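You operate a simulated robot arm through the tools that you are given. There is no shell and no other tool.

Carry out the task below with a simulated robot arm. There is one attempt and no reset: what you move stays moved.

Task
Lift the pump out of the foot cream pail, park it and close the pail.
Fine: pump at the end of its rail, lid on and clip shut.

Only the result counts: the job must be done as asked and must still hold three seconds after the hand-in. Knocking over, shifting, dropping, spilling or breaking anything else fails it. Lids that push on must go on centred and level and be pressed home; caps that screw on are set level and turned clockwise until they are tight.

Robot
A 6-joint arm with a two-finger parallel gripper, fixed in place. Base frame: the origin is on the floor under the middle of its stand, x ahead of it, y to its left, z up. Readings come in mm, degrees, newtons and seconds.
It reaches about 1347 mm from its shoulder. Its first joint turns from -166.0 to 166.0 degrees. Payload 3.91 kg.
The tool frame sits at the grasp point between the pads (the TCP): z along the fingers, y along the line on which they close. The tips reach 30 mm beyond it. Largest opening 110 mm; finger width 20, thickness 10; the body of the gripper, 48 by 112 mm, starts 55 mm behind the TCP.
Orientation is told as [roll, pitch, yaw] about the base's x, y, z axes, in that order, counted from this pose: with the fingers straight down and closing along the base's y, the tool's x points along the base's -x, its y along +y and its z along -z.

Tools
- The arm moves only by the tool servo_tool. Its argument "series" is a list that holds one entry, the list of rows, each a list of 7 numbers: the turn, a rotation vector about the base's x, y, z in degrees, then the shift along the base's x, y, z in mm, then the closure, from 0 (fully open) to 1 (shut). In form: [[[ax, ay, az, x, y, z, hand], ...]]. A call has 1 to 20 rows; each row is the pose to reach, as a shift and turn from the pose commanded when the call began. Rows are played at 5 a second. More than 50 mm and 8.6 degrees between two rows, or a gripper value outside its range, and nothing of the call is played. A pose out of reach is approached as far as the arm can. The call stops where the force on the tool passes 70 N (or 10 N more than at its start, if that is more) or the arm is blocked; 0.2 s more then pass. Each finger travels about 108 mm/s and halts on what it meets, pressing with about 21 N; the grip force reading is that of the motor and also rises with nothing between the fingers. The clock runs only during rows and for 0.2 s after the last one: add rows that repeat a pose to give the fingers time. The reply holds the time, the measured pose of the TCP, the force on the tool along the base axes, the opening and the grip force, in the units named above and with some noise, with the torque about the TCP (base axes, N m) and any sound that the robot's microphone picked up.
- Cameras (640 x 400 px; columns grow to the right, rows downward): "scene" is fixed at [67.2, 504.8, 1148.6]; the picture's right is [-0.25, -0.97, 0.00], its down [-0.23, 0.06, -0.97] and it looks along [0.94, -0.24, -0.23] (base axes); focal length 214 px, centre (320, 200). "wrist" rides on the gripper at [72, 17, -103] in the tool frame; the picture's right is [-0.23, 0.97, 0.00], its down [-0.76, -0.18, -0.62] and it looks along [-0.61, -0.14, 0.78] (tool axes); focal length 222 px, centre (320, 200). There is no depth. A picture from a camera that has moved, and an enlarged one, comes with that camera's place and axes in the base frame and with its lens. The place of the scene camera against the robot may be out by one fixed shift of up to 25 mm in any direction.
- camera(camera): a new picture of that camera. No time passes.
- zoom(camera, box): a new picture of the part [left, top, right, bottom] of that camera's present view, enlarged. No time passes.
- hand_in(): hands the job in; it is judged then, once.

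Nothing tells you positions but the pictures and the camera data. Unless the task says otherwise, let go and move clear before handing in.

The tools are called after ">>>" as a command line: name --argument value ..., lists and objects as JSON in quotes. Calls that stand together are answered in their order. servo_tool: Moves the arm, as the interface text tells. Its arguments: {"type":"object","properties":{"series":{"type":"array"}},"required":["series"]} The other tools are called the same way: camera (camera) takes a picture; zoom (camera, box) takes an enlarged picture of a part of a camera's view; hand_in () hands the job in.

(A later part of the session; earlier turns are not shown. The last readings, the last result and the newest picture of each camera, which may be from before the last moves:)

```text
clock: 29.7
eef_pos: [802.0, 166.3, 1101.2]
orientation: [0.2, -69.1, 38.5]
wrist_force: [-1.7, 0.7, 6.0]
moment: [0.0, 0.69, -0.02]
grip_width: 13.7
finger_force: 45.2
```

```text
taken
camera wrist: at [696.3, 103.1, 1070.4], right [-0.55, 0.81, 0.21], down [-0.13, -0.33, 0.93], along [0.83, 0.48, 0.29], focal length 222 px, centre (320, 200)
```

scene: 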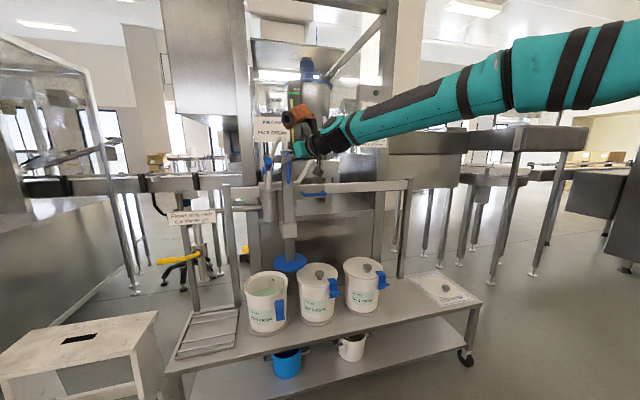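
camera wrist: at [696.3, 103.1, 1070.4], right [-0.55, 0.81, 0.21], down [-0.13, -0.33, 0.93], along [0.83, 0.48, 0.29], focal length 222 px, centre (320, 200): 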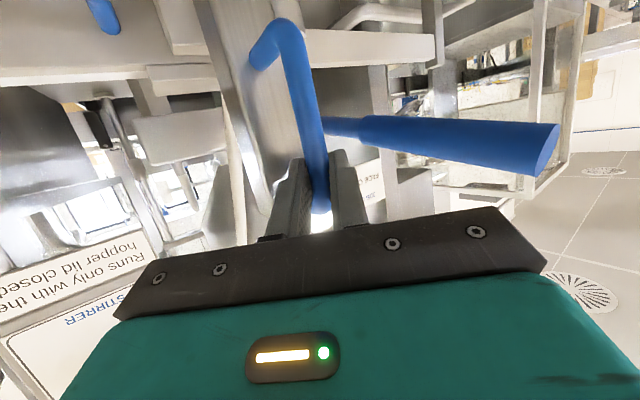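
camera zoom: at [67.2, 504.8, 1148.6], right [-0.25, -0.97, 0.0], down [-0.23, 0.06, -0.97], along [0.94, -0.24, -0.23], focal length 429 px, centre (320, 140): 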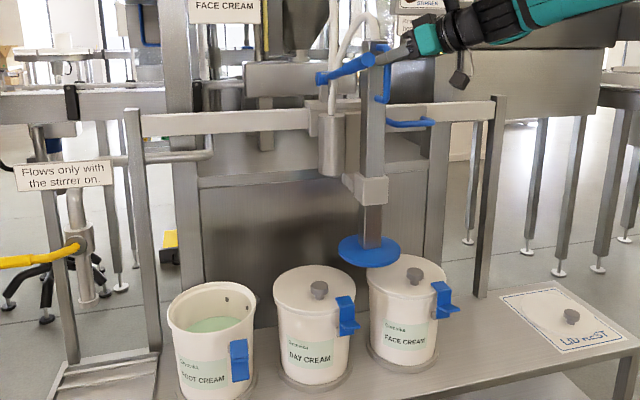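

>>> servo_tool --series '[[[0, 0, 0, 0, -10, 0, 1], [0, 0, 0, 0, -20, 0, 1], [0, 0, 0, 0, -30, 0, 1], [0, 0, 0, 0, -40, 0, 1], [0, 0, 0, 0, -50, 0, 1], [0, 0, 0, 0, -60, 0, 1], [0, 0, 0, 0, -70, 0, 1], [0, 0, 0, 0, -80, 0, 1], [0, 0, 0, 0, -90, 0, 1], [0, 0, 0, 0, -100, 0, 1], [0, 0, 0, 0, -108, 0, 1], [0, 0, 0, 0, -116, 0, 1], [0, 0, 0, 0, -122, 0, 1], [0, 0, 0, 0, -128, 0, 1], [0, 0, 0, 0, -134, 0, 1]]]'

>>> zoom --camera "scene" --box '[300, 120, 460, 320]'

>>> camera --camera "wrist"

```text
clock: 32.9
eef_pos: [802.8, 33.4, 1102.0]
orientation: [0.0, -69.2, 38.7]
wrist_force: [3.4, -0.3, 6.4]
moment: [0.4, 0.28, -0.07]
grip_width: 13.4
finger_force: 44.9
```

```text
2.00 times, centred on (380, 220) of scene
camera zoom: at [67.2, 504.8, 1148.6], right [-0.25, -0.97, 0.0], down [-0.23, 0.06, -0.97], along [0.94, -0.24, -0.23], focal length 429 px, centre (200, 160)
```

zoom: 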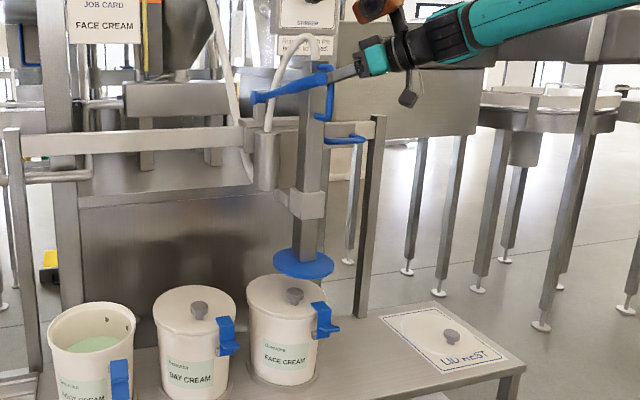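

```text
taken
camera wrist: at [696.3, -30.2, 1070.3], right [-0.55, 0.81, 0.21], down [-0.13, -0.33, 0.93], along [0.83, 0.48, 0.29], focal length 222 px, centre (320, 200)
```

wrist: 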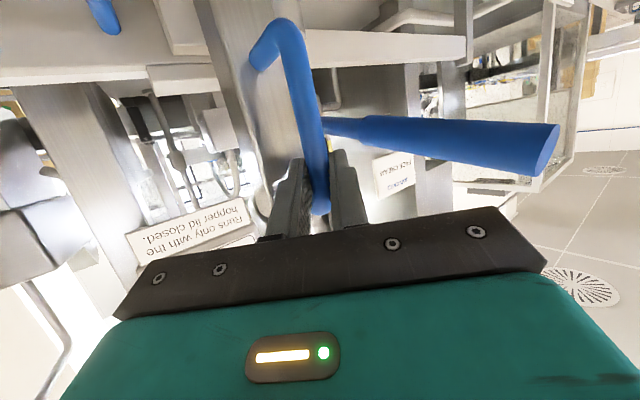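

>>> servo_tool --series '[[[0, 0, 0, 0, -8, 0, 1], [0, 0, 0, 0, -16, 0, 1], [0, 0, 0, 0, -24, 0, 1], [0, 0, 0, 0, -32, 0, 1], [0, 0, 0, 0, -40, 0, 1], [0, 0, 0, 0, -48, 0, 1], [0, 0, 0, 0, -56, 0, 1], [0, 0, 0, 0, -64, 0, 1], [0, 0, 0, 0, -72, 0, 1], [0, 0, 0, 0, -80, 0, 1]]]'

>>> zoom --camera "scene" --box '[300, 120, 460, 320]'

>>> camera --camera "wrist"

```text
clock: 35.1
eef_pos: [802.2, -47.4, 1101.1]
orientation: [0.1, -69.2, 38.6]
wrist_force: [6.9, 1.1, 5.6]
moment: [0.58, 0.02, -0.1]
grip_width: 13.6
finger_force: 45.3
```

```text
2.00 times, centred on (380, 220) of scene
camera zoom: at [67.2, 504.8, 1148.6], right [-0.25, -0.97, 0.0], down [-0.23, 0.06, -0.97], along [0.94, -0.24, -0.23], focal length 429 px, centre (200, 160)
```

zoom: 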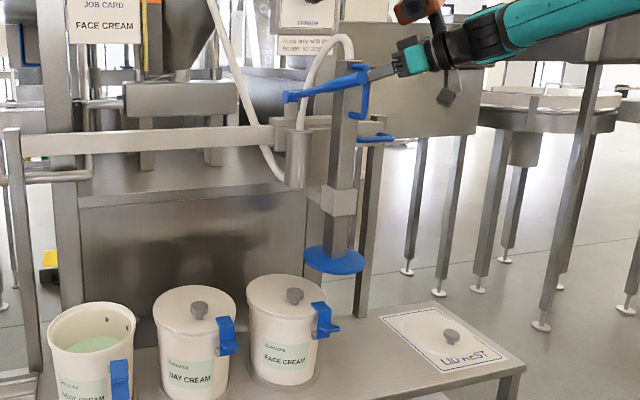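

```text
taken
camera wrist: at [696.3, -110.2, 1070.1], right [-0.55, 0.81, 0.21], down [-0.13, -0.33, 0.93], along [0.83, 0.48, 0.29], focal length 222 px, centre (320, 200)
```

wrist: 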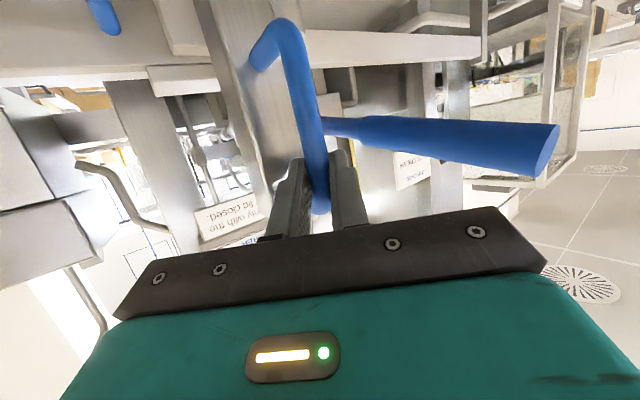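

>>> servo_tool --series '[[[0, 0, 0, 0, -7, 0, 1], [0, 0, 0, 0, -14, 0, 1], [0, 0, 0, 0, -21, 0, 1], [0, 0, 0, 0, -28, 0, 1], [0, 0, 0, 0, -35, 0, 1], [0, 0, 0, 0, -42, 0, 1], [0, 0, 0, 0, -49, 0, 1], [0, 0, 0, 0, -56, 0, 1], [0, 0, 0, 0, -63, 0, 1], [0, 0, 0, 0, -70, 0, 1]]]'

>>> zoom --camera "scene" --box '[340, 120, 460, 195]'

>>> zoom --camera "scene" --box '[300, 120, 460, 320]'

```text
clock: 37.3
eef_pos: [801.3, -117.9, 1103.1]
orientation: [0.0, -69.3, 38.7]
wrist_force: [0.8, -0.6, 5.4]
moment: [0.08, 0.71, -0.05]
grip_width: 13.8
finger_force: 44.9
```

```text
5.33 times, centred on (400, 158) of scene
camera zoom: at [67.2, 504.8, 1148.6], right [-0.25, -0.97, 0.0], down [-0.23, 0.06, -0.97], along [0.94, -0.24, -0.23], focal length 1144 px, centre (-107, 427)
```

zoom: 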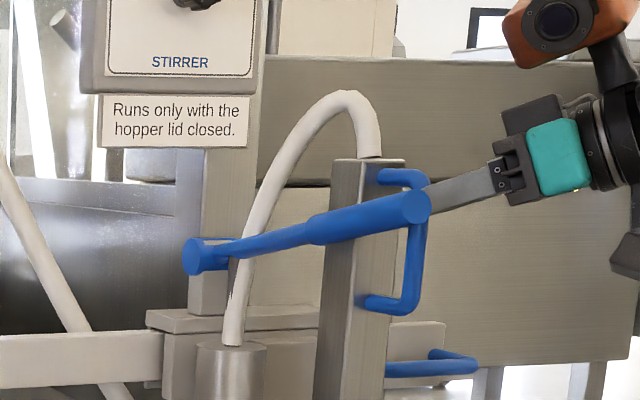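

```text
2.00 times, centred on (380, 220) of scene
camera zoom: at [67.2, 504.8, 1148.6], right [-0.25, -0.97, 0.0], down [-0.23, 0.06, -0.97], along [0.94, -0.24, -0.23], focal length 429 px, centre (200, 160)
```

zoom: 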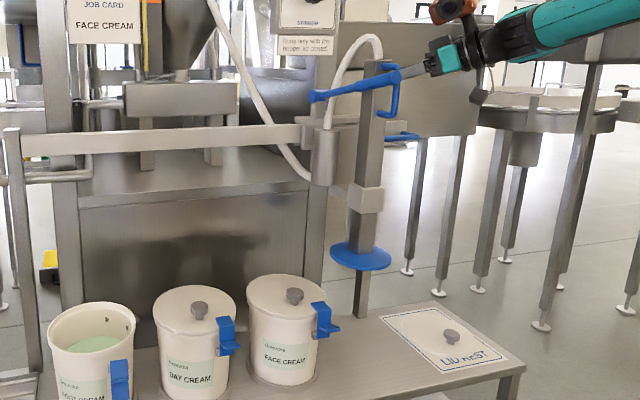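

>>> servo_tool --series '[[[0, 0, 0, 0, -6, 0, 1], [0, 0, 0, 0, -12, 0, 1], [0, 0, 0, 0, -18, 0, 1], [0, 0, 0, 0, -24, 0, 1], [0, 0, 0, 0, -30, 0, 1], [0, 0, 0, 0, -36, 0, 1], [0, 0, 0, 0, -42, 0, 1], [0, 0, 0, 0, -48, 0, 1], [0, 0, 0, 0, -54, 0, 1], [0, 0, 0, 0, -60, 0, 1]]]'

>>> zoom --camera "scene" --box '[340, 120, 460, 195]'

>>> zoom --camera "scene" --box '[300, 120, 460, 320]'

```text
clock: 39.2
eef_pos: [799.2, -159.7, 1104.3]
orientation: [0.3, -69.2, 39.4]
wrist_force: [-26.1, 85.5, -3.9]
moment: [1.51, 0.54, 1.26]
grip_width: 14.3
finger_force: 45.0
stopped in row 9: the force on the tool passed its limit at 80 N (the readings are from after the stop); the commanded pose is now the measured one
```

```text
5.33 times, centred on (400, 158) of scene
camera zoom: at [67.2, 504.8, 1148.6], right [-0.25, -0.97, 0.0], down [-0.23, 0.06, -0.97], along [0.94, -0.24, -0.23], focal length 1144 px, centre (-107, 427)
```

zoom: 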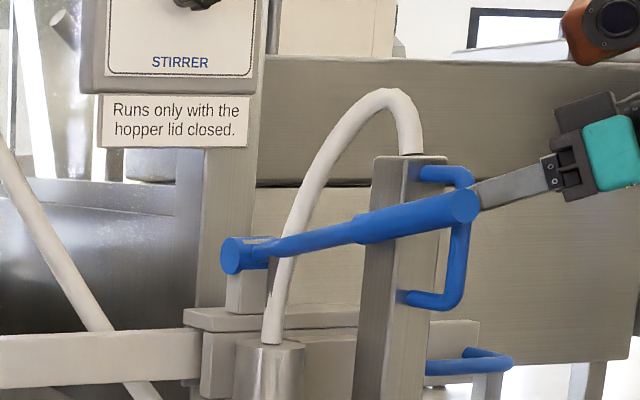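

```text
2.00 times, centred on (380, 220) of scene
camera zoom: at [67.2, 504.8, 1148.6], right [-0.25, -0.97, 0.0], down [-0.23, 0.06, -0.97], along [0.94, -0.24, -0.23], focal length 429 px, centre (200, 160)
```

zoom: 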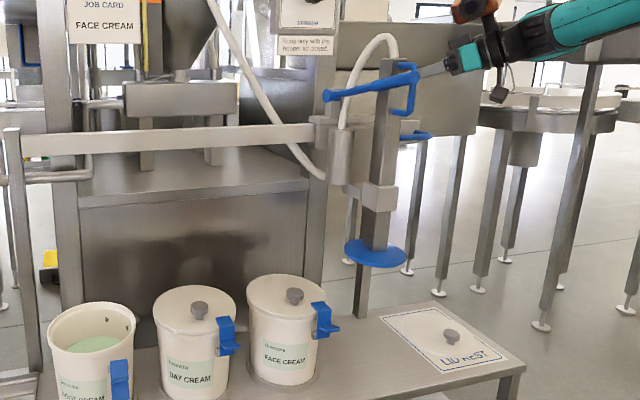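

The carriage stopped at the end of the rail with TCP y = -160, under 80 N. I'll ease off the push without pulling the carriage back, then let go.

>>> servo_tool --series '[[[0, 0, 0, 0.5, 1, 0, 1], [0, 0, 0, 1, 2, 0, 1], [0, 0, 0, 1, 2, 0, 1]]]'

```text
clock: 40.0
eef_pos: [799.6, -160.7, 1104.0]
orientation: [0.0, -69.2, 39.3]
wrist_force: [-42.3, 80.8, -4.0]
moment: [0.47, 0.84, 1.22]
grip_width: 16.8
finger_force: 45.1
```

>>> servo_tool --series '[[[0, 0, 0, -1, 1.2, 0, 1], [0, 0, 0, -2, 2.5, 0, 1], [0, 0, 0, -3, 3.8, 0, 1], [0, 0, 0, -3, 3.8, 0, 1]]]'

```text
clock: 41.0
eef_pos: [798.1, -159.2, 1103.8]
orientation: [0.0, -69.2, 38.8]
wrist_force: [-4.0, 59.0, 5.8]
moment: [1.17, -0.13, 0.62]
grip_width: 13.6
finger_force: 44.9
```

>>> servo_tool --series '[[[0, 0, 0, 0, 1, 0, 1], [0, 0, 0, 0, 2, 0, 1], [0, 0, 0, 0, 3, 0, 1], [0, 0, 0, 0, 3, 0, 1]]]'

```text
clock: 42.0
eef_pos: [798.4, -159.2, 1102.2]
orientation: [0.1, -69.3, 38.8]
wrist_force: [-1.3, 20.1, 5.2]
moment: [0.11, 0.72, 0.26]
grip_width: 13.6
finger_force: 45.2
```

>>> servo_tool --series '[[[0, 0, 0, 0, 0, 0, 0.85], [0, 0, 0, 0, 0, 0, 0.72], [0, 0, 0, 0, 0, 0, 0.67], [0, 0, 0, 0, 0, 0, 0.67], [0, 0, 0, 0, 0, 0, 0.67]]]'

>>> zoom --camera "wrist" --box '[220, 80, 420, 220]'

>>> zoom --camera "scene" --box '[300, 120, 460, 320]'

```text
clock: 43.2
eef_pos: [798.6, -158.0, 1102.4]
orientation: [0.3, -69.3, 38.8]
wrist_force: [-0.2, -0.3, 0.0]
moment: [0.03, 0.01, 0.0]
grip_width: 36.6
finger_force: 0.1
```

```text
2.86 times, centred on (320, 150) of wrist
camera zoom: at [693.4, -222.2, 1071.4], right [-0.55, 0.81, 0.21], down [-0.13, -0.34, 0.93], along [0.83, 0.48, 0.29], focal length 635 px, centre (320, 343)
```

zoom: 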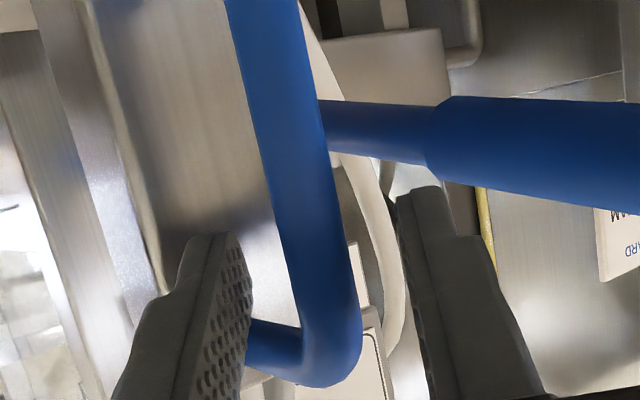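

```text
2.00 times, centred on (380, 220) of scene
camera zoom: at [67.2, 504.8, 1148.6], right [-0.25, -0.97, 0.0], down [-0.23, 0.06, -0.97], along [0.94, -0.24, -0.23], focal length 429 px, centre (200, 160)
```

zoom: 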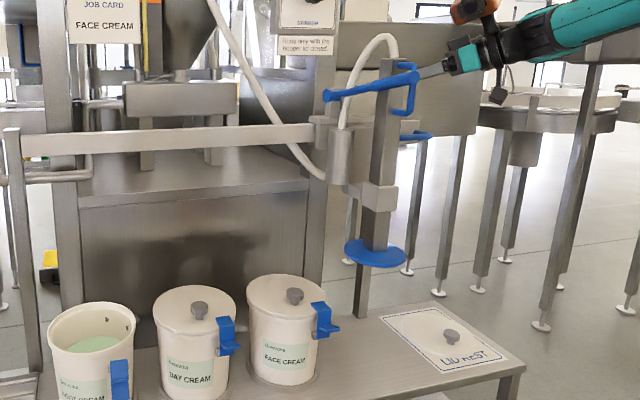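

The pump stays up and the carriage stays at its stop with the hand open. I'll back out along the approach line and turn the tool to point straight down, in free space in front of the bench.

>>> servo_tool --series '[[[0, 0, 0, -25, -20, 12, 0.67], [0, 0, 0, -50, -40, 24, 0.67], [0, 0, 0, -75, -60, 35, 0.67], [0, 0, 0, -100, -80, 30, 0.67], [-5, 6.2, 0, -125, -100, 20, 0.67], [-10, 12.5, 0, -150, -115, 0, 0.6], [-15, 18.7, 0, -170, -125, -20, 0.5], [-20, 24.9, 0, -190, -135, -40, 0.5], [-25.1, 31.2, 0, -205, -140, -60, 0.5], [-30.1, 37.4, 0, -220, -145, -80, 0.5], [-35.1, 43.6, 0, -230, -150, -100, 0.5], [-40.1, 49.9, 0, -235, -150, -110, 0.5], [-43.5, 54, 0, -240, -150, -120, 0.5]]]'

>>> camera --camera "scene"

>>> camera --camera "wrist"

```text
clock: 46.0
eef_pos: [556.6, -308.9, 981.7]
orientation: [0.1, 0.2, 38.8]
wrist_force: [-0.9, -0.3, -0.1]
moment: [-0.01, -0.05, 0.03]
grip_width: 55.0
finger_force: 0.1
```

```text
taken
```

scene: 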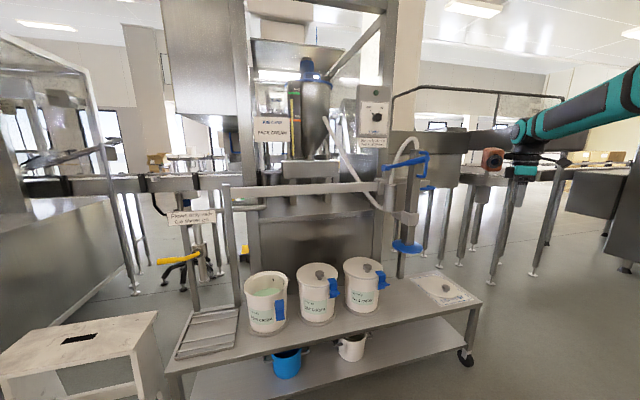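

```text
taken
camera wrist: at [492.1, -340.7, 1086.2], right [-0.43, 0.9, 0.0], down [0.71, 0.34, 0.62], along [0.56, 0.27, -0.78], focal length 222 px, centre (320, 200)
```

wrist: 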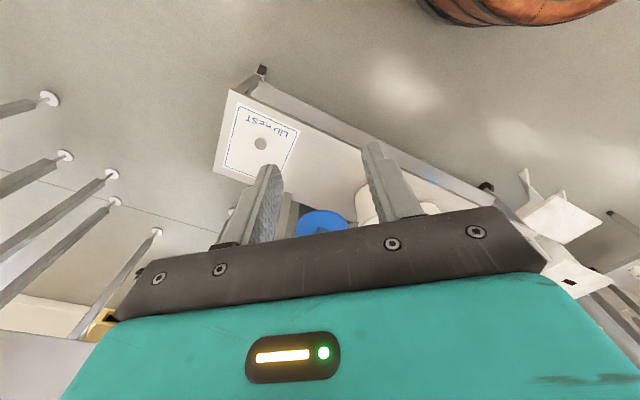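

>>> servo_tool --series '[[[0, 0, -8, 0, -4, -14, 0.5], [0, 0, -16, 0, -9, -28, 0.5], [0, 0, -24, 0, -13, -42, 0.5], [0, 0, -32, 10, -18, -56, 0.5], [0, 0, -40, 20, -22, -70, 0.5], [0, 0, -48, 30, -27, -84, 0.5], [0, 0, -56, 42, -31, -98, 0.5], [0, 0, -64, 54, -36, -112, 0.5], [0, 0, -72, 66, -40, -126, 0.5], [0, 0, -80, 78, -45, -140, 0.5], [0, 0, -88, 90, -49, -154, 0.5], [0, 0, -96, 102, -54, -168, 0.5], [0, 0, -104, 114, -58, -182, 0.5], [0, 0, -112, 126, -63, -196, 0.5], [0, 0, -120, 138, -67, -210, 0.5], [0, 0, -128.8, 150, -71, -220, 0.5]]]'

>>> camera --camera "wrist"

>>> camera --camera "scene"

```text
refused: row 16 steps farther than a row can; nothing moved
```

```text
taken
camera wrist: at [492.1, -340.7, 1086.2], right [-0.43, 0.9, 0.0], down [0.71, 0.34, 0.62], along [0.56, 0.27, -0.78], focal length 222 px, centre (320, 200)
```

wrist: 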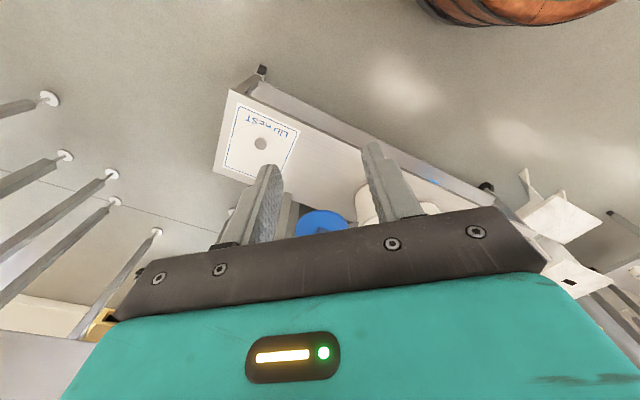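

```text
taken
```

scene: 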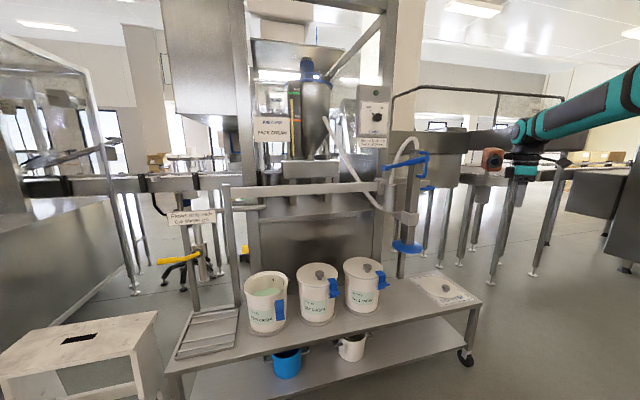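

The last row exceeded the turn limit, so I'll spread the yaw over 17 rows.

>>> servo_tool --series '[[[0, 0, -7.6, 0, -4, -13, 0.5], [0, 0, -15.2, 0, -9, -26, 0.5], [0, 0, -22.8, 0, -13, -39, 0.5], [0, 0, -30.4, 10, -18, -52, 0.5], [0, 0, -38, 20, -22, -65, 0.5], [0, 0, -45.6, 30, -27, -78, 0.5], [0, 0, -53.2, 42, -31, -91, 0.5], [0, 0, -60.8, 54, -36, -104, 0.5], [0, 0, -68.4, 66, -40, -117, 0.5], [0, 0, -76, 78, -45, -130, 0.5], [0, 0, -83.6, 90, -49, -143, 0.5], [0, 0, -91.2, 102, -54, -156, 0.5], [0, 0, -98.8, 114, -58, -169, 0.5], [0, 0, -106.4, 126, -63, -182, 0.5], [0, 0, -114, 138, -67, -195, 0.5], [0, 0, -121.6, 146, -70, -210, 0.5], [0, 0, -128.8, 150, -71, -220, 0.5]]]'

>>> camera --camera "wrist"

>>> camera --camera "scene"

```text
clock: 49.6
eef_pos: [709.0, -378.9, 763.2]
orientation: [0.0, 0.1, -90.2]
wrist_force: [-0.9, 0.3, 0.6]
moment: [-0.02, 0.01, -0.04]
grip_width: 55.0
finger_force: 0.0
```

```text
taken
camera wrist: at [726.4, -307.3, 866.1], right [0.97, -0.23, 0.0], down [-0.18, -0.76, 0.62], along [-0.14, -0.61, -0.78], focal length 222 px, centre (320, 200)
```

wrist: 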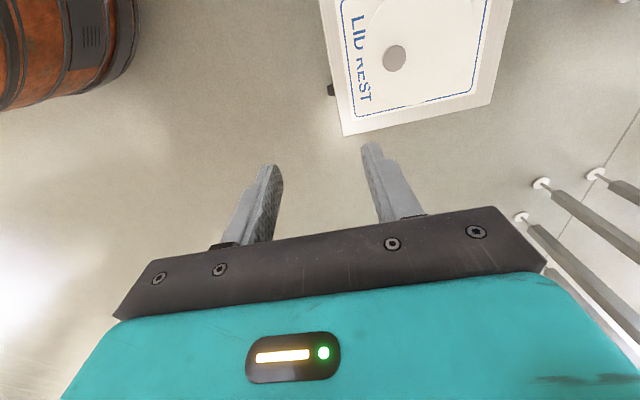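

```text
taken
```

scene: 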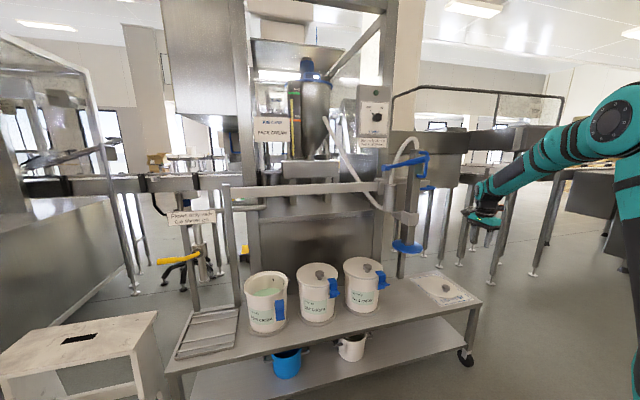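

>>> servo_tool --series '[[[0, 0, 0, 30, 1, -30, 0.5], [0, 0, 0, 60, 2, -60, 0.5], [0, 0, 0, 90, 3, -90, 0.5], [0, 0, 0, 119, 5, -120, 0.5], [0, 0, 0, 119, 5, -160, 0.5]]]'

>>> camera --camera "wrist"

>>> zoom --camera "wrist" --box '[240, 60, 440, 200]'

>>> zoom --camera "scene" --box '[380, 210, 500, 310]'

```text
clock: 50.8
eef_pos: [827.9, -373.7, 603.4]
orientation: [0.2, 0.1, -90.0]
wrist_force: [0.1, 0.5, -0.1]
moment: [-0.01, -0.02, 0.01]
grip_width: 55.1
finger_force: 0.1
```

```text
taken
camera wrist: at [845.0, -302.3, 707.0], right [0.97, -0.23, 0.0], down [-0.18, -0.76, 0.62], along [-0.14, -0.61, -0.78], focal length 222 px, centre (320, 200)
```

wrist: 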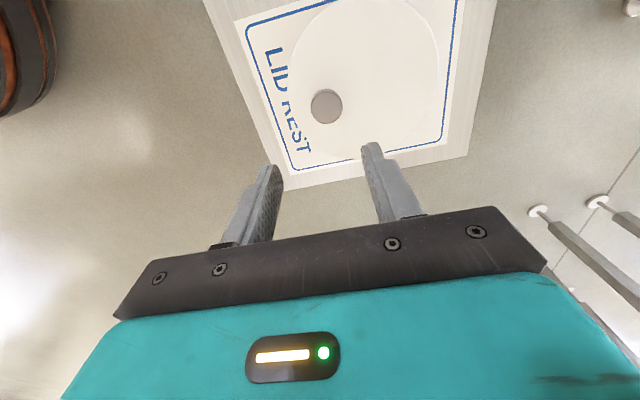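

```text
2.86 times, centred on (340, 130) of wrist
camera zoom: at [845.0, -302.3, 707.0], right [0.97, -0.23, 0.0], down [-0.18, -0.76, 0.62], along [-0.14, -0.61, -0.78], focal length 635 px, centre (263, 400)
```

zoom: 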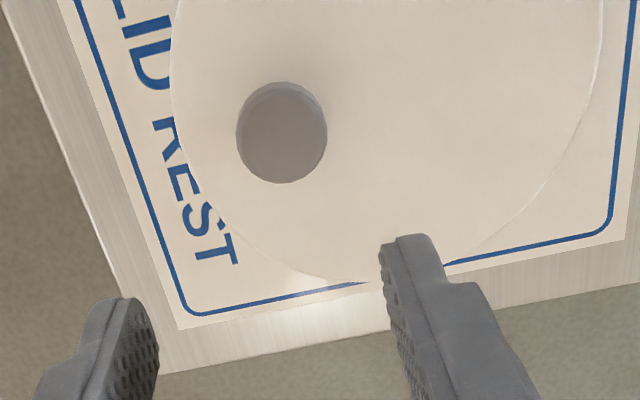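

```text
4.00 times, centred on (440, 260) of scene
camera zoom: at [67.2, 504.8, 1148.6], right [-0.25, -0.97, 0.0], down [-0.23, 0.06, -0.97], along [0.94, -0.24, -0.23], focal length 858 px, centre (-160, -40)
```

zoom: 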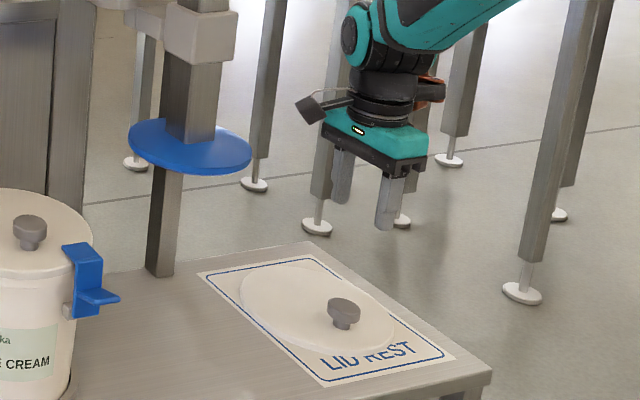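

The lid's knob looks off the lid's centre, so how the lid is turned may matter. I'll get a flatter view from above to measure the lid and knob.

>>> servo_tool --series '[[[0, 0, 0, 0, 0, 40, 0.5], [0, 0, 0, 20, 8, 75, 0.5], [0, 0, 0, 40, 18, 100, 0.5], [0, 0, 0, 54, 25, 120, 0.5]]]'

>>> camera --camera "wrist"

>>> zoom --camera "wrist" --box '[220, 10, 420, 150]'

>>> zoom --camera "scene" --box '[290, 250, 390, 330]'

```text
clock: 51.8
eef_pos: [881.9, -349.5, 722.5]
orientation: [0.0, 0.1, -90.1]
wrist_force: [0.2, 0.5, 0.0]
moment: [0.02, -0.02, -0.02]
grip_width: 54.9
finger_force: 0.1
```

```text
taken
camera wrist: at [898.4, -277.6, 826.0], right [0.97, -0.23, 0.0], down [-0.18, -0.76, 0.62], along [-0.14, -0.61, -0.78], focal length 222 px, centre (320, 200)
```

wrist: 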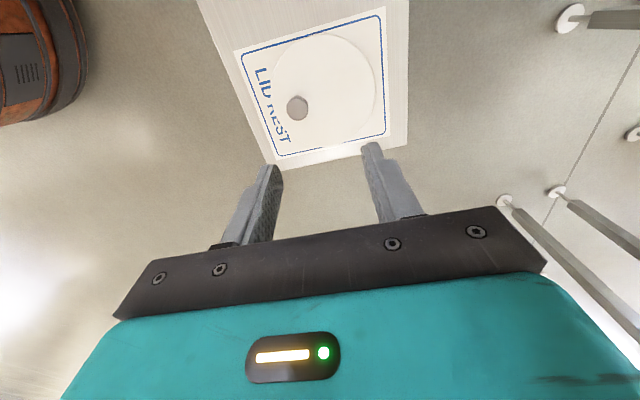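

```text
2.86 times, centred on (320, 80) of wrist
camera zoom: at [898.4, -277.6, 826.0], right [0.97, -0.23, 0.0], down [-0.18, -0.76, 0.62], along [-0.14, -0.61, -0.78], focal length 635 px, centre (320, 543)
```

zoom: 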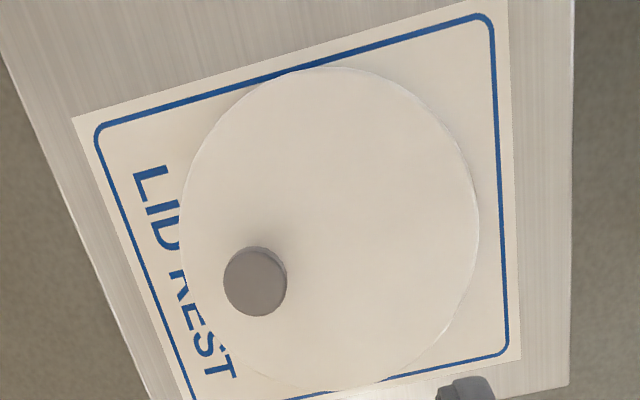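

```text
5.00 times, centred on (340, 290) of scene
camera zoom: at [67.2, 504.8, 1148.6], right [-0.25, -0.97, 0.0], down [-0.23, 0.06, -0.97], along [0.94, -0.24, -0.23], focal length 1072 px, centre (220, -250)
```

zoom: 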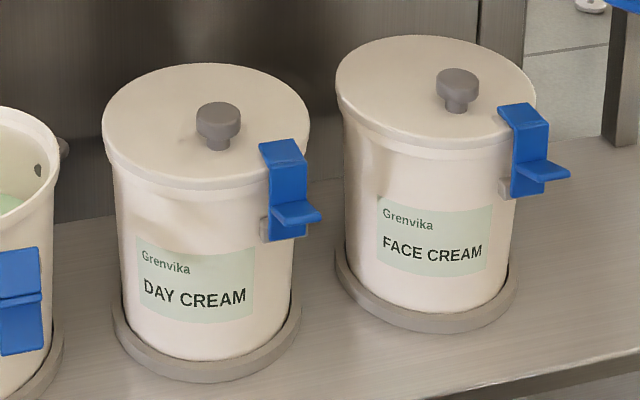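

The knob is about 45 mm off the lid's centre: lid centre near (881, -377), radius about 92, and knob near (836, -380) with its top at z about 435. Before taking the lid I'll measure the open pail's rim with the same tool orientation, going round in front of the parked pump.

>>> servo_tool --series '[[[0, 0, 0, -40, 0, 18, 0.5], [0, 0, 0, -82, 0, 36, 0.5], [0, 0, 0, -124, 0, 54, 0.5], [0, 0, 0, -166, 0, 72, 0.5], [0, 0, 0, -208, 0, 90, 0.5], [0, 0, 0, -252, 0, 108, 0.5], [0, 0, 0, -296, 5, 120, 0.5], [0, 0, 0, -335, 20, 128, 0.5], [0, 0, 0, -342, 65, 128, 0.5], [0, 0, 0, -342, 110, 128, 0.5], [0, 0, 0, -342, 156, 128, 0.5], [0, 0, 0, -342, 202, 128, 0.5], [0, 0, 0, -342, 248, 128, 0.5], [0, 0, 0, -342, 294, 128, 0.5], [0, 0, 0, -342, 340, 128, 0.5], [0, 0, 0, -342, 386, 128, 0.5], [0, 0, 0, -342, 432, 128, 0.5], [0, 0, 0, -342, 478, 128, 0.5]]]'

>>> servo_tool --series '[[[0, 0, 0, 0, 45, 0, 0.5], [0, 0, 0, 0, 90, 0, 0.5], [0, 0, 0, 0, 135, 0, 0.5], [0, 0, 0, 0, 180, 0, 0.5], [0, 0, 0, 0, 225, 0, 0.5], [0, 0, 0, 0, 270, 0, 0.5], [0, 0, 0, 10, 310, 0, 0.5], [0, 0, 0, 30, 345, 0, 0.5], [0, 0, 0, 60, 375, 0, 0.5], [0, 0, 0, 95, 395, -5, 0.5], [0, 0, 0, 135, 405, -10, 0.5], [0, 0, 0, 175, 408, -15, 0.5], [0, 0, 0, 215, 408, -20, 0.5], [0, 0, 0, 255, 408, -23, 0.5], [0, 0, 0, 288, 408, -23, 0.5]]]'

>>> camera --camera "wrist"

>>> camera --camera "scene"

```text
clock: 55.6
eef_pos: [539.0, 129.9, 853.4]
orientation: [0.1, 0.1, -90.0]
wrist_force: [0.5, 0.0, 0.1]
moment: [-0.02, 0.01, 0.0]
grip_width: 54.8
finger_force: 0.1
```

```text
clock: 58.8
eef_pos: [826.4, 536.2, 828.2]
orientation: [0.2, 0.0, -89.9]
wrist_force: [-0.2, 0.4, 1.5]
moment: [-0.02, -0.02, 0.0]
grip_width: 54.6
finger_force: 0.1
```

```text
taken
camera wrist: at [843.8, 609.1, 931.3], right [0.97, -0.23, 0.0], down [-0.18, -0.76, 0.62], along [-0.14, -0.61, -0.78], focal length 222 px, centre (320, 200)
```

wrist: 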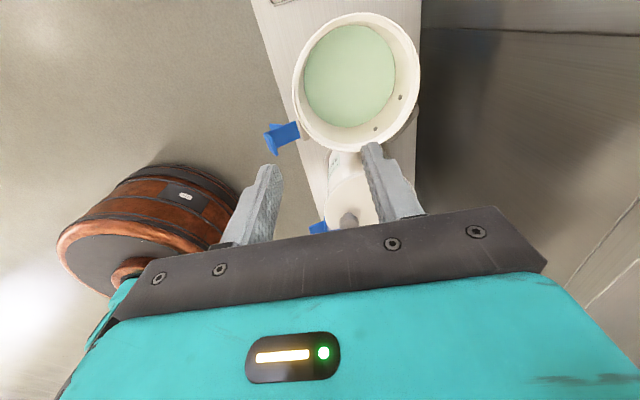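

```text
taken
```

scene: 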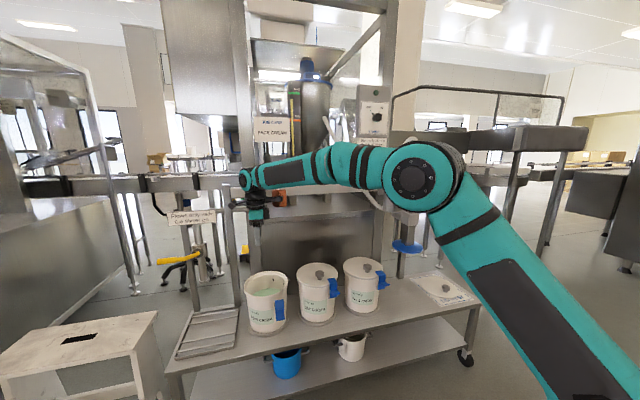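

>>> zoom --camera "wrist" --box '[250, 0, 450, 160]'

>>> zoom --camera "wrist" --box '[250, 100, 350, 180]'

>>> zoom --camera "scene" --box '[225, 260, 345, 340]'

```text
2.50 times, centred on (350, 80) of wrist
camera zoom: at [843.8, 609.1, 931.3], right [0.97, -0.23, 0.0], down [-0.18, -0.76, 0.62], along [-0.14, -0.61, -0.78], focal length 555 px, centre (245, 500)
```

zoom: 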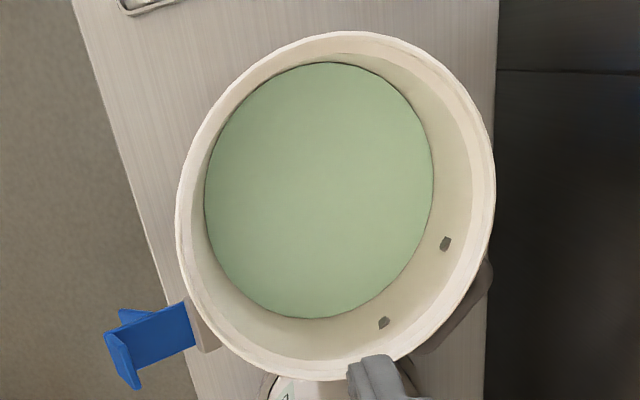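

```text
5.00 times, centred on (300, 140) of wrist
camera zoom: at [843.8, 609.1, 931.3], right [0.97, -0.23, 0.0], down [-0.18, -0.76, 0.62], along [-0.14, -0.61, -0.78], focal length 1111 px, centre (420, 500)
```

zoom: 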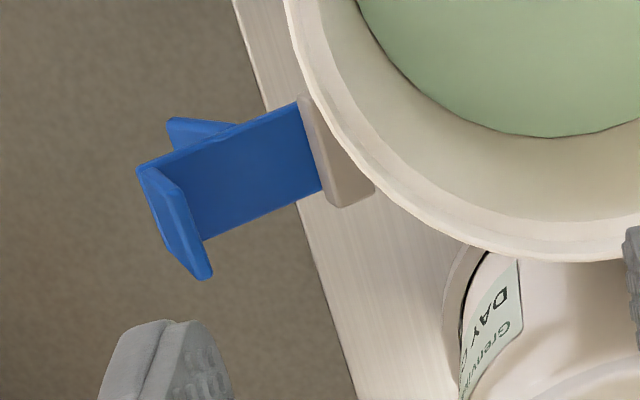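

```text
5.00 times, centred on (285, 300) of scene
camera zoom: at [67.2, 504.8, 1148.6], right [-0.25, -0.97, 0.0], down [-0.23, 0.06, -0.97], along [0.94, -0.24, -0.23], focal length 1072 px, centre (495, -300)
```

zoom: 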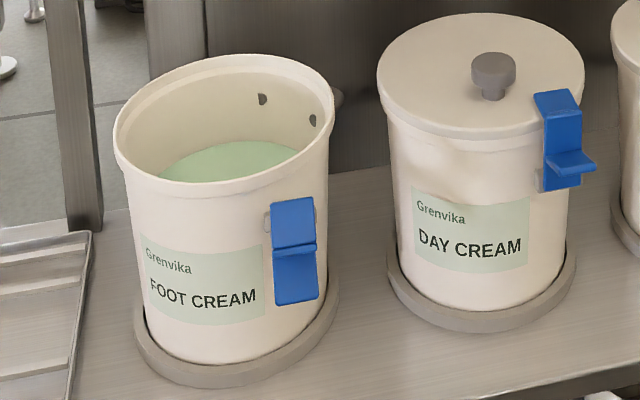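

The pail's rim is centred near (875, 519.5) with radius about 90, at z of about 585. Its clip hangs open on the side facing the robot, toward -x-y. I'll go back the same way to fetch the lid, keeping the tool yaw so the lid arrives with its knob toward the robot like its neighbours.

>>> servo_tool --series '[[[0, 0, 0, -35, 0, 2, 0.5], [0, 0, 0, -75, 0, 6, 0.5], [0, 0, 0, -115, -2, 12, 0.5], [0, 0, 0, -155, -8, 18, 0.5], [0, 0, 0, -195, -25, 22, 0.5], [0, 0, 0, -230, -50, 25, 0.5], [0, 0, 0, -260, -85, 25, 0.5], [0, 0, 0, -280, -125, 25, 0.5], [0, 0, 0, -287, -170, 25, 0.5], [0, 0, 0, -287, -216, 25, 0.5], [0, 0, 0, -287, -262, 25, 0.5], [0, 0, 0, -287, -308, 25, 0.5], [0, 0, 0, -287, -354, 25, 0.5], [0, 0, 0, -287, -400, 25, 0.5], [0, 0, 0, -287, -446, 25, 0.5], [0, 0, 0, -287, -492, 25, 0.5], [0, 0, 0, -287, -538, 25, 0.5], [0, 0, 0, -287, -584, 25, 0.5], [0, 0, 0, -287, -630, 25, 0.5], [0, 0, 0, -287, -676, 25, 0.5]]]'

>>> servo_tool --series '[[[0, 0, 0, 0, -46, 0, 0.5], [0, 0, 0, 0, -92, -5, 0.5], [0, 0, 0, 0, -138, -15, 0.5], [0, 0, 0, 10, -180, -30, 0.5], [0, 0, 0, 30, -210, -50, 0.5], [0, 0, 0, 60, -230, -75, 0.5], [0, 0, 0, 95, -238, -100, 0.5], [0, 0, 0, 130, -240, -128, 0.5], [0, 0, 0, 165, -240, -156, 0.5], [0, 0, 0, 200, -240, -184, 0.5], [0, 0, 0, 235, -240, -210, 0.5], [0, 0, 0, 268, -240, -235, 0.5], [0, 0, 0, 296, -240, -258, 0.5], [0, 0, 0, 296, -240, -290, 0.5], [0, 0, 0, 296, -240, -320, 0.5]]]'

>>> camera --camera "wrist"

>>> zoom --camera "wrist" --box '[220, 80, 420, 220]'

```text
clock: 63.0
eef_pos: [541.8, -141.0, 852.5]
orientation: [0.1, 0.1, -89.8]
wrist_force: [-0.2, 0.6, -0.2]
moment: [-0.03, -0.01, -0.04]
grip_width: 55.0
finger_force: 0.1
```

```text
clock: 66.2
eef_pos: [835.3, -379.8, 531.7]
orientation: [0.2, 0.0, -90.0]
wrist_force: [-0.1, -0.4, 0.9]
moment: [-0.04, -0.04, 0.01]
grip_width: 55.2
finger_force: 0.0
```

```text
taken
camera wrist: at [853.4, -306.7, 636.5], right [0.97, -0.23, 0.0], down [-0.18, -0.76, 0.62], along [-0.14, -0.61, -0.78], focal length 222 px, centre (320, 200)
```

wrist: 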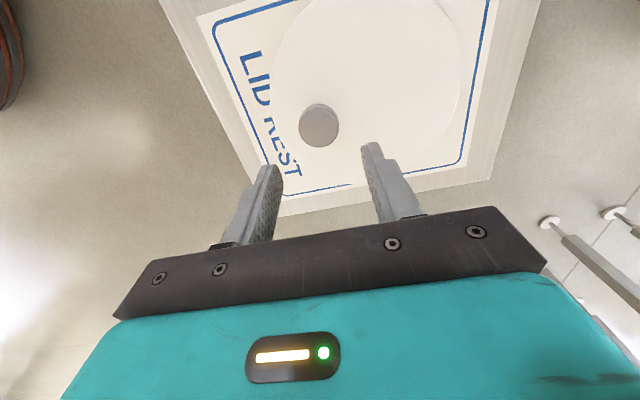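

```text
2.86 times, centred on (320, 150) of wrist
camera zoom: at [853.4, -306.7, 636.5], right [0.97, -0.23, 0.0], down [-0.18, -0.76, 0.62], along [-0.14, -0.61, -0.78], focal length 635 px, centre (320, 343)
```

zoom: 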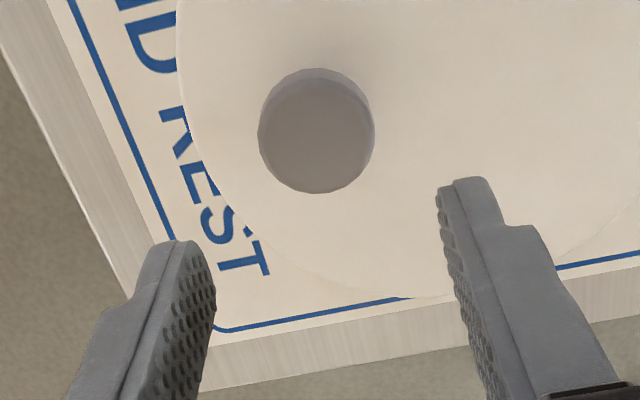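

>>> servo_tool --series '[[[0, 0, 0, 0.2, -1, -20, 0.45], [0, 0, 0, 0.2, -1.2, -40, 0.45], [0, 0, 0, 0.2, -1.2, -60, 0.45], [0, 0, 0, 0.2, -1.2, -76, 0.45]]]'

>>> camera --camera "wrist"

>>> zoom --camera "scene" --box '[410, 240, 490, 310]'

```text
clock: 67.2
eef_pos: [837.1, -380.6, 455.7]
orientation: [0.1, 0.1, -90.0]
wrist_force: [-0.2, 0.9, 0.7]
moment: [-0.03, -0.01, 0.01]
grip_width: 60.7
finger_force: 0.0
```

```text
taken
camera wrist: at [853.8, -308.1, 559.8], right [0.97, -0.23, 0.0], down [-0.18, -0.76, 0.62], along [-0.14, -0.61, -0.78], focal length 222 px, centre (320, 200)
```

wrist: 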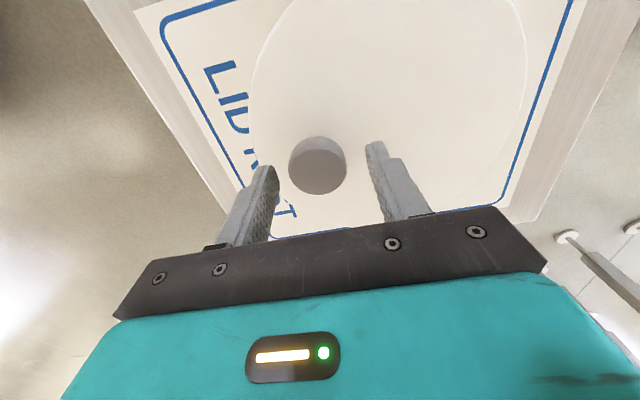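

```text
5.71 times, centred on (450, 275) of scene
camera zoom: at [67.2, 504.8, 1148.6], right [-0.25, -0.97, 0.0], down [-0.23, 0.06, -0.97], along [0.94, -0.24, -0.23], focal length 1226 px, centre (-423, -229)
```

zoom: 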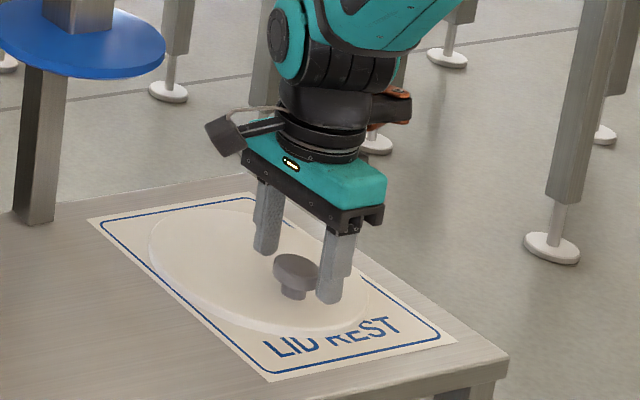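

>>> servo_tool --series '[[[0, 0, 0, 0, 0, -6, 0.45], [0, 0, 0, 0, 0, -11, 0.45], [0, 0, 0, 0, 0, -14, 0.45]]]'

>>> zoom --camera "scene" --box '[420, 255, 480, 305]'

>>> zoom --camera "wrist" --box '[220, 100, 420, 220]'

```text
clock: 68.0
eef_pos: [836.8, -381.2, 441.0]
orientation: [0.0, 0.1, -90.1]
wrist_force: [0.0, -0.4, -0.7]
moment: [-0.01, 0.0, 0.0]
grip_width: 60.4
finger_force: 0.1
```

```text
8.00 times, centred on (450, 280) of scene
camera zoom: at [67.2, 504.8, 1148.6], right [-0.25, -0.97, 0.0], down [-0.23, 0.06, -0.97], along [0.94, -0.24, -0.23], focal length 1716 px, centre (-720, -440)
```

zoom: 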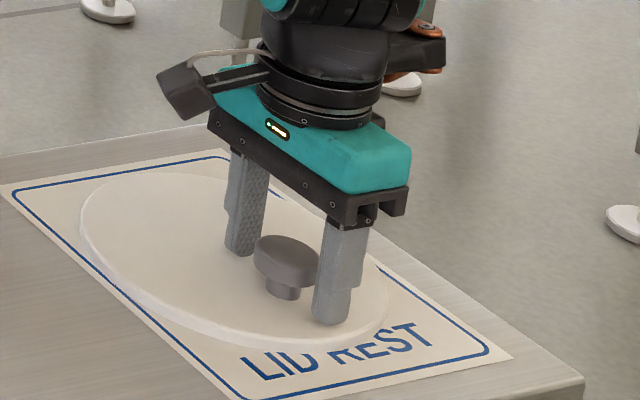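

```text
3.20 times, centred on (320, 160) of wrist
camera zoom: at [853.6, -308.5, 545.8], right [0.97, -0.23, 0.0], down [-0.18, -0.76, 0.62], along [-0.14, -0.61, -0.78], focal length 711 px, centre (320, 328)
```

zoom: 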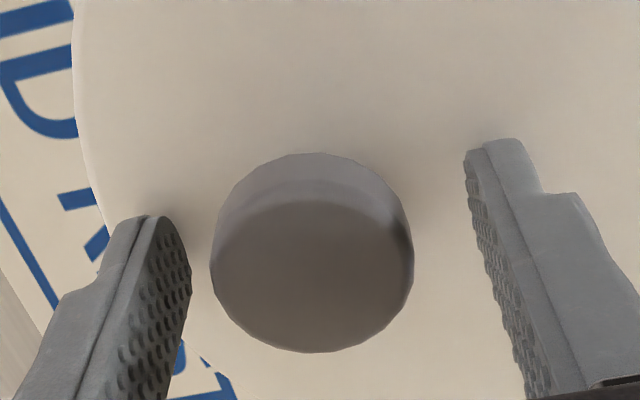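

>>> servo_tool --series '[[[0, 0, 0, -1, 0, -2, 0.55], [0, 0, 0, -1, 0, -2, 0.65], [0, 0, 0, -1, 0, -2, 0.8], [0, 0, 0, -1, 0, -2, 1], [0, 0, 0, -1, 0, -2, 1]]]'

>>> zoom --camera "wrist" --box '[220, 100, 420, 220]'

```text
clock: 69.2
eef_pos: [834.6, -380.4, 440.5]
orientation: [0.1, 0.1, -90.0]
wrist_force: [0.2, 0.2, 1.3]
moment: [-0.01, 0.08, 0.0]
grip_width: 37.5
finger_force: 21.4
```

```text
3.20 times, centred on (320, 160) of wrist
camera zoom: at [852.8, -308.2, 544.0], right [0.97, -0.23, 0.0], down [-0.18, -0.76, 0.62], along [-0.14, -0.61, -0.78], focal length 711 px, centre (320, 328)
```

zoom: 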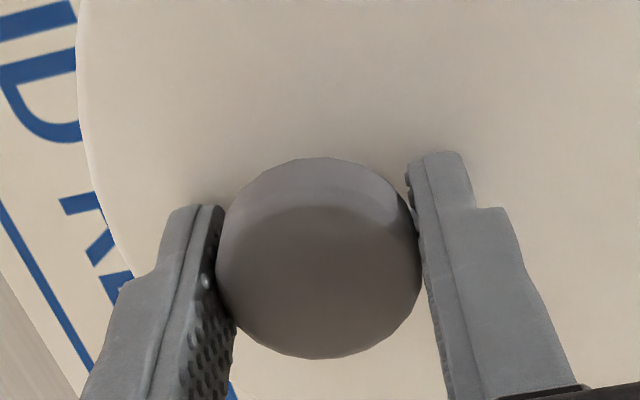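

The knob is gripped at 37.5 mm. I'll lift the lid a little and check that it stays level.

>>> servo_tool --series '[[[0, 0, 0, 0, 0, 5, 1], [0, 0, 0, 0, 0, 12, 1], [0, 0, 0, 0, 0, 25, 1], [0, 0, 0, 0, 0, 40, 1], [0, 0, 0, 0, 0, 60, 1]]]'

>>> zoom --camera "scene" --box '[400, 230, 500, 310]'

>>> camera --camera "wrist"

```text
clock: 70.4
eef_pos: [834.1, -379.8, 501.2]
orientation: [0.1, 0.1, -90.0]
wrist_force: [1.0, -0.3, -1.4]
moment: [0.0, 0.05, -0.01]
grip_width: 37.3
finger_force: 20.9
```

```text
5.00 times, centred on (450, 270) of scene
camera zoom: at [67.2, 504.8, 1148.6], right [-0.25, -0.97, 0.0], down [-0.23, 0.06, -0.97], along [0.94, -0.24, -0.23], focal length 1072 px, centre (-330, -150)
```

zoom: 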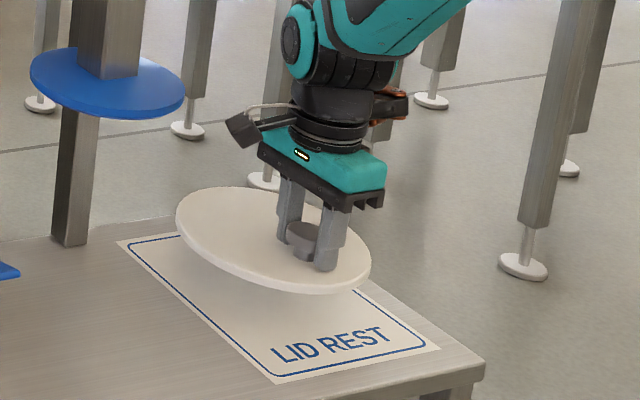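

```text
taken
camera wrist: at [852.6, -308.3, 603.7], right [0.97, -0.23, 0.0], down [-0.18, -0.76, 0.62], along [-0.14, -0.61, -0.78], focal length 222 px, centre (320, 200)
```

wrist: 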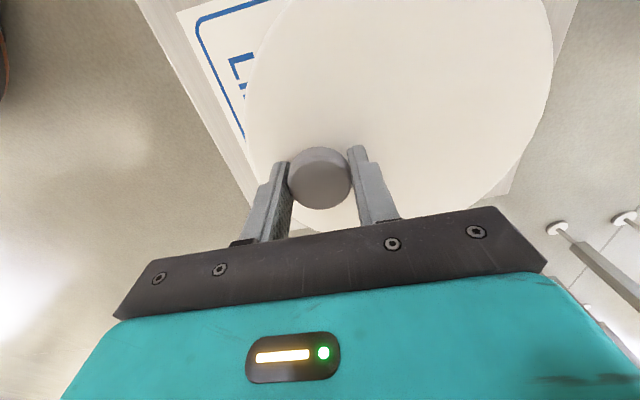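

>>> servo_tool --series '[[[0, 0, 0, 0, 0, 40, 1], [0, 0, 0, 0, 0, 80, 1], [0, 0, 0, 0, 0, 120, 1], [0, 0, 0, 0, 0, 160, 1], [0, 0, 0, 0, 0, 199, 1], [0, 0, 0, -38, 0, 215, 1], [0, 0, 0, -78, 0, 230, 1], [0, 0, 0, -118, 0, 245, 1], [0, 0, 0, -158, 0, 260, 1], [0, 0, 0, -198, 0, 275, 1], [0, 0, 0, -238, 0, 290, 1], [0, 0, 0, -276, 0, 299, 1], [0, 0, 0, -300, 10, 299, 1], [0, 0, 0, -304, 48, 299, 1], [0, 0, 0, -304, 90, 299, 1], [0, 0, 0, -304, 134, 299, 1], [0, 0, 0, -304, 178, 299, 1], [0, 0, 0, -304, 222, 299, 1], [0, 0, 0, -304, 266, 299, 1], [0, 0, 0, -304, 310, 299, 1]]]'

>>> camera --camera "scene"

```text
clock: 74.6
eef_pos: [532.4, -72.4, 799.9]
orientation: [0.1, 0.1, -90.0]
wrist_force: [-0.2, 0.6, -0.6]
moment: [0.0, 0.05, 0.0]
grip_width: 37.2
finger_force: 21.3
```

```text
taken
```

scene: 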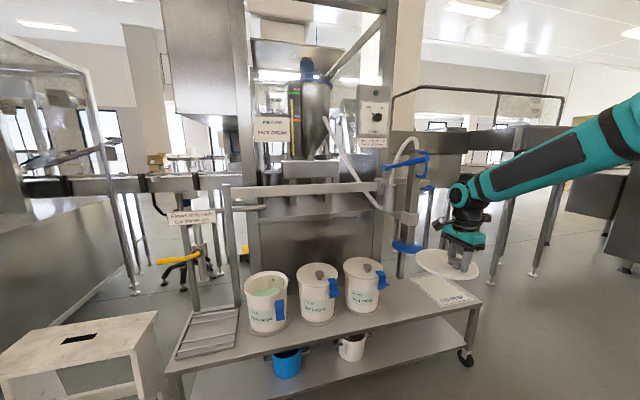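

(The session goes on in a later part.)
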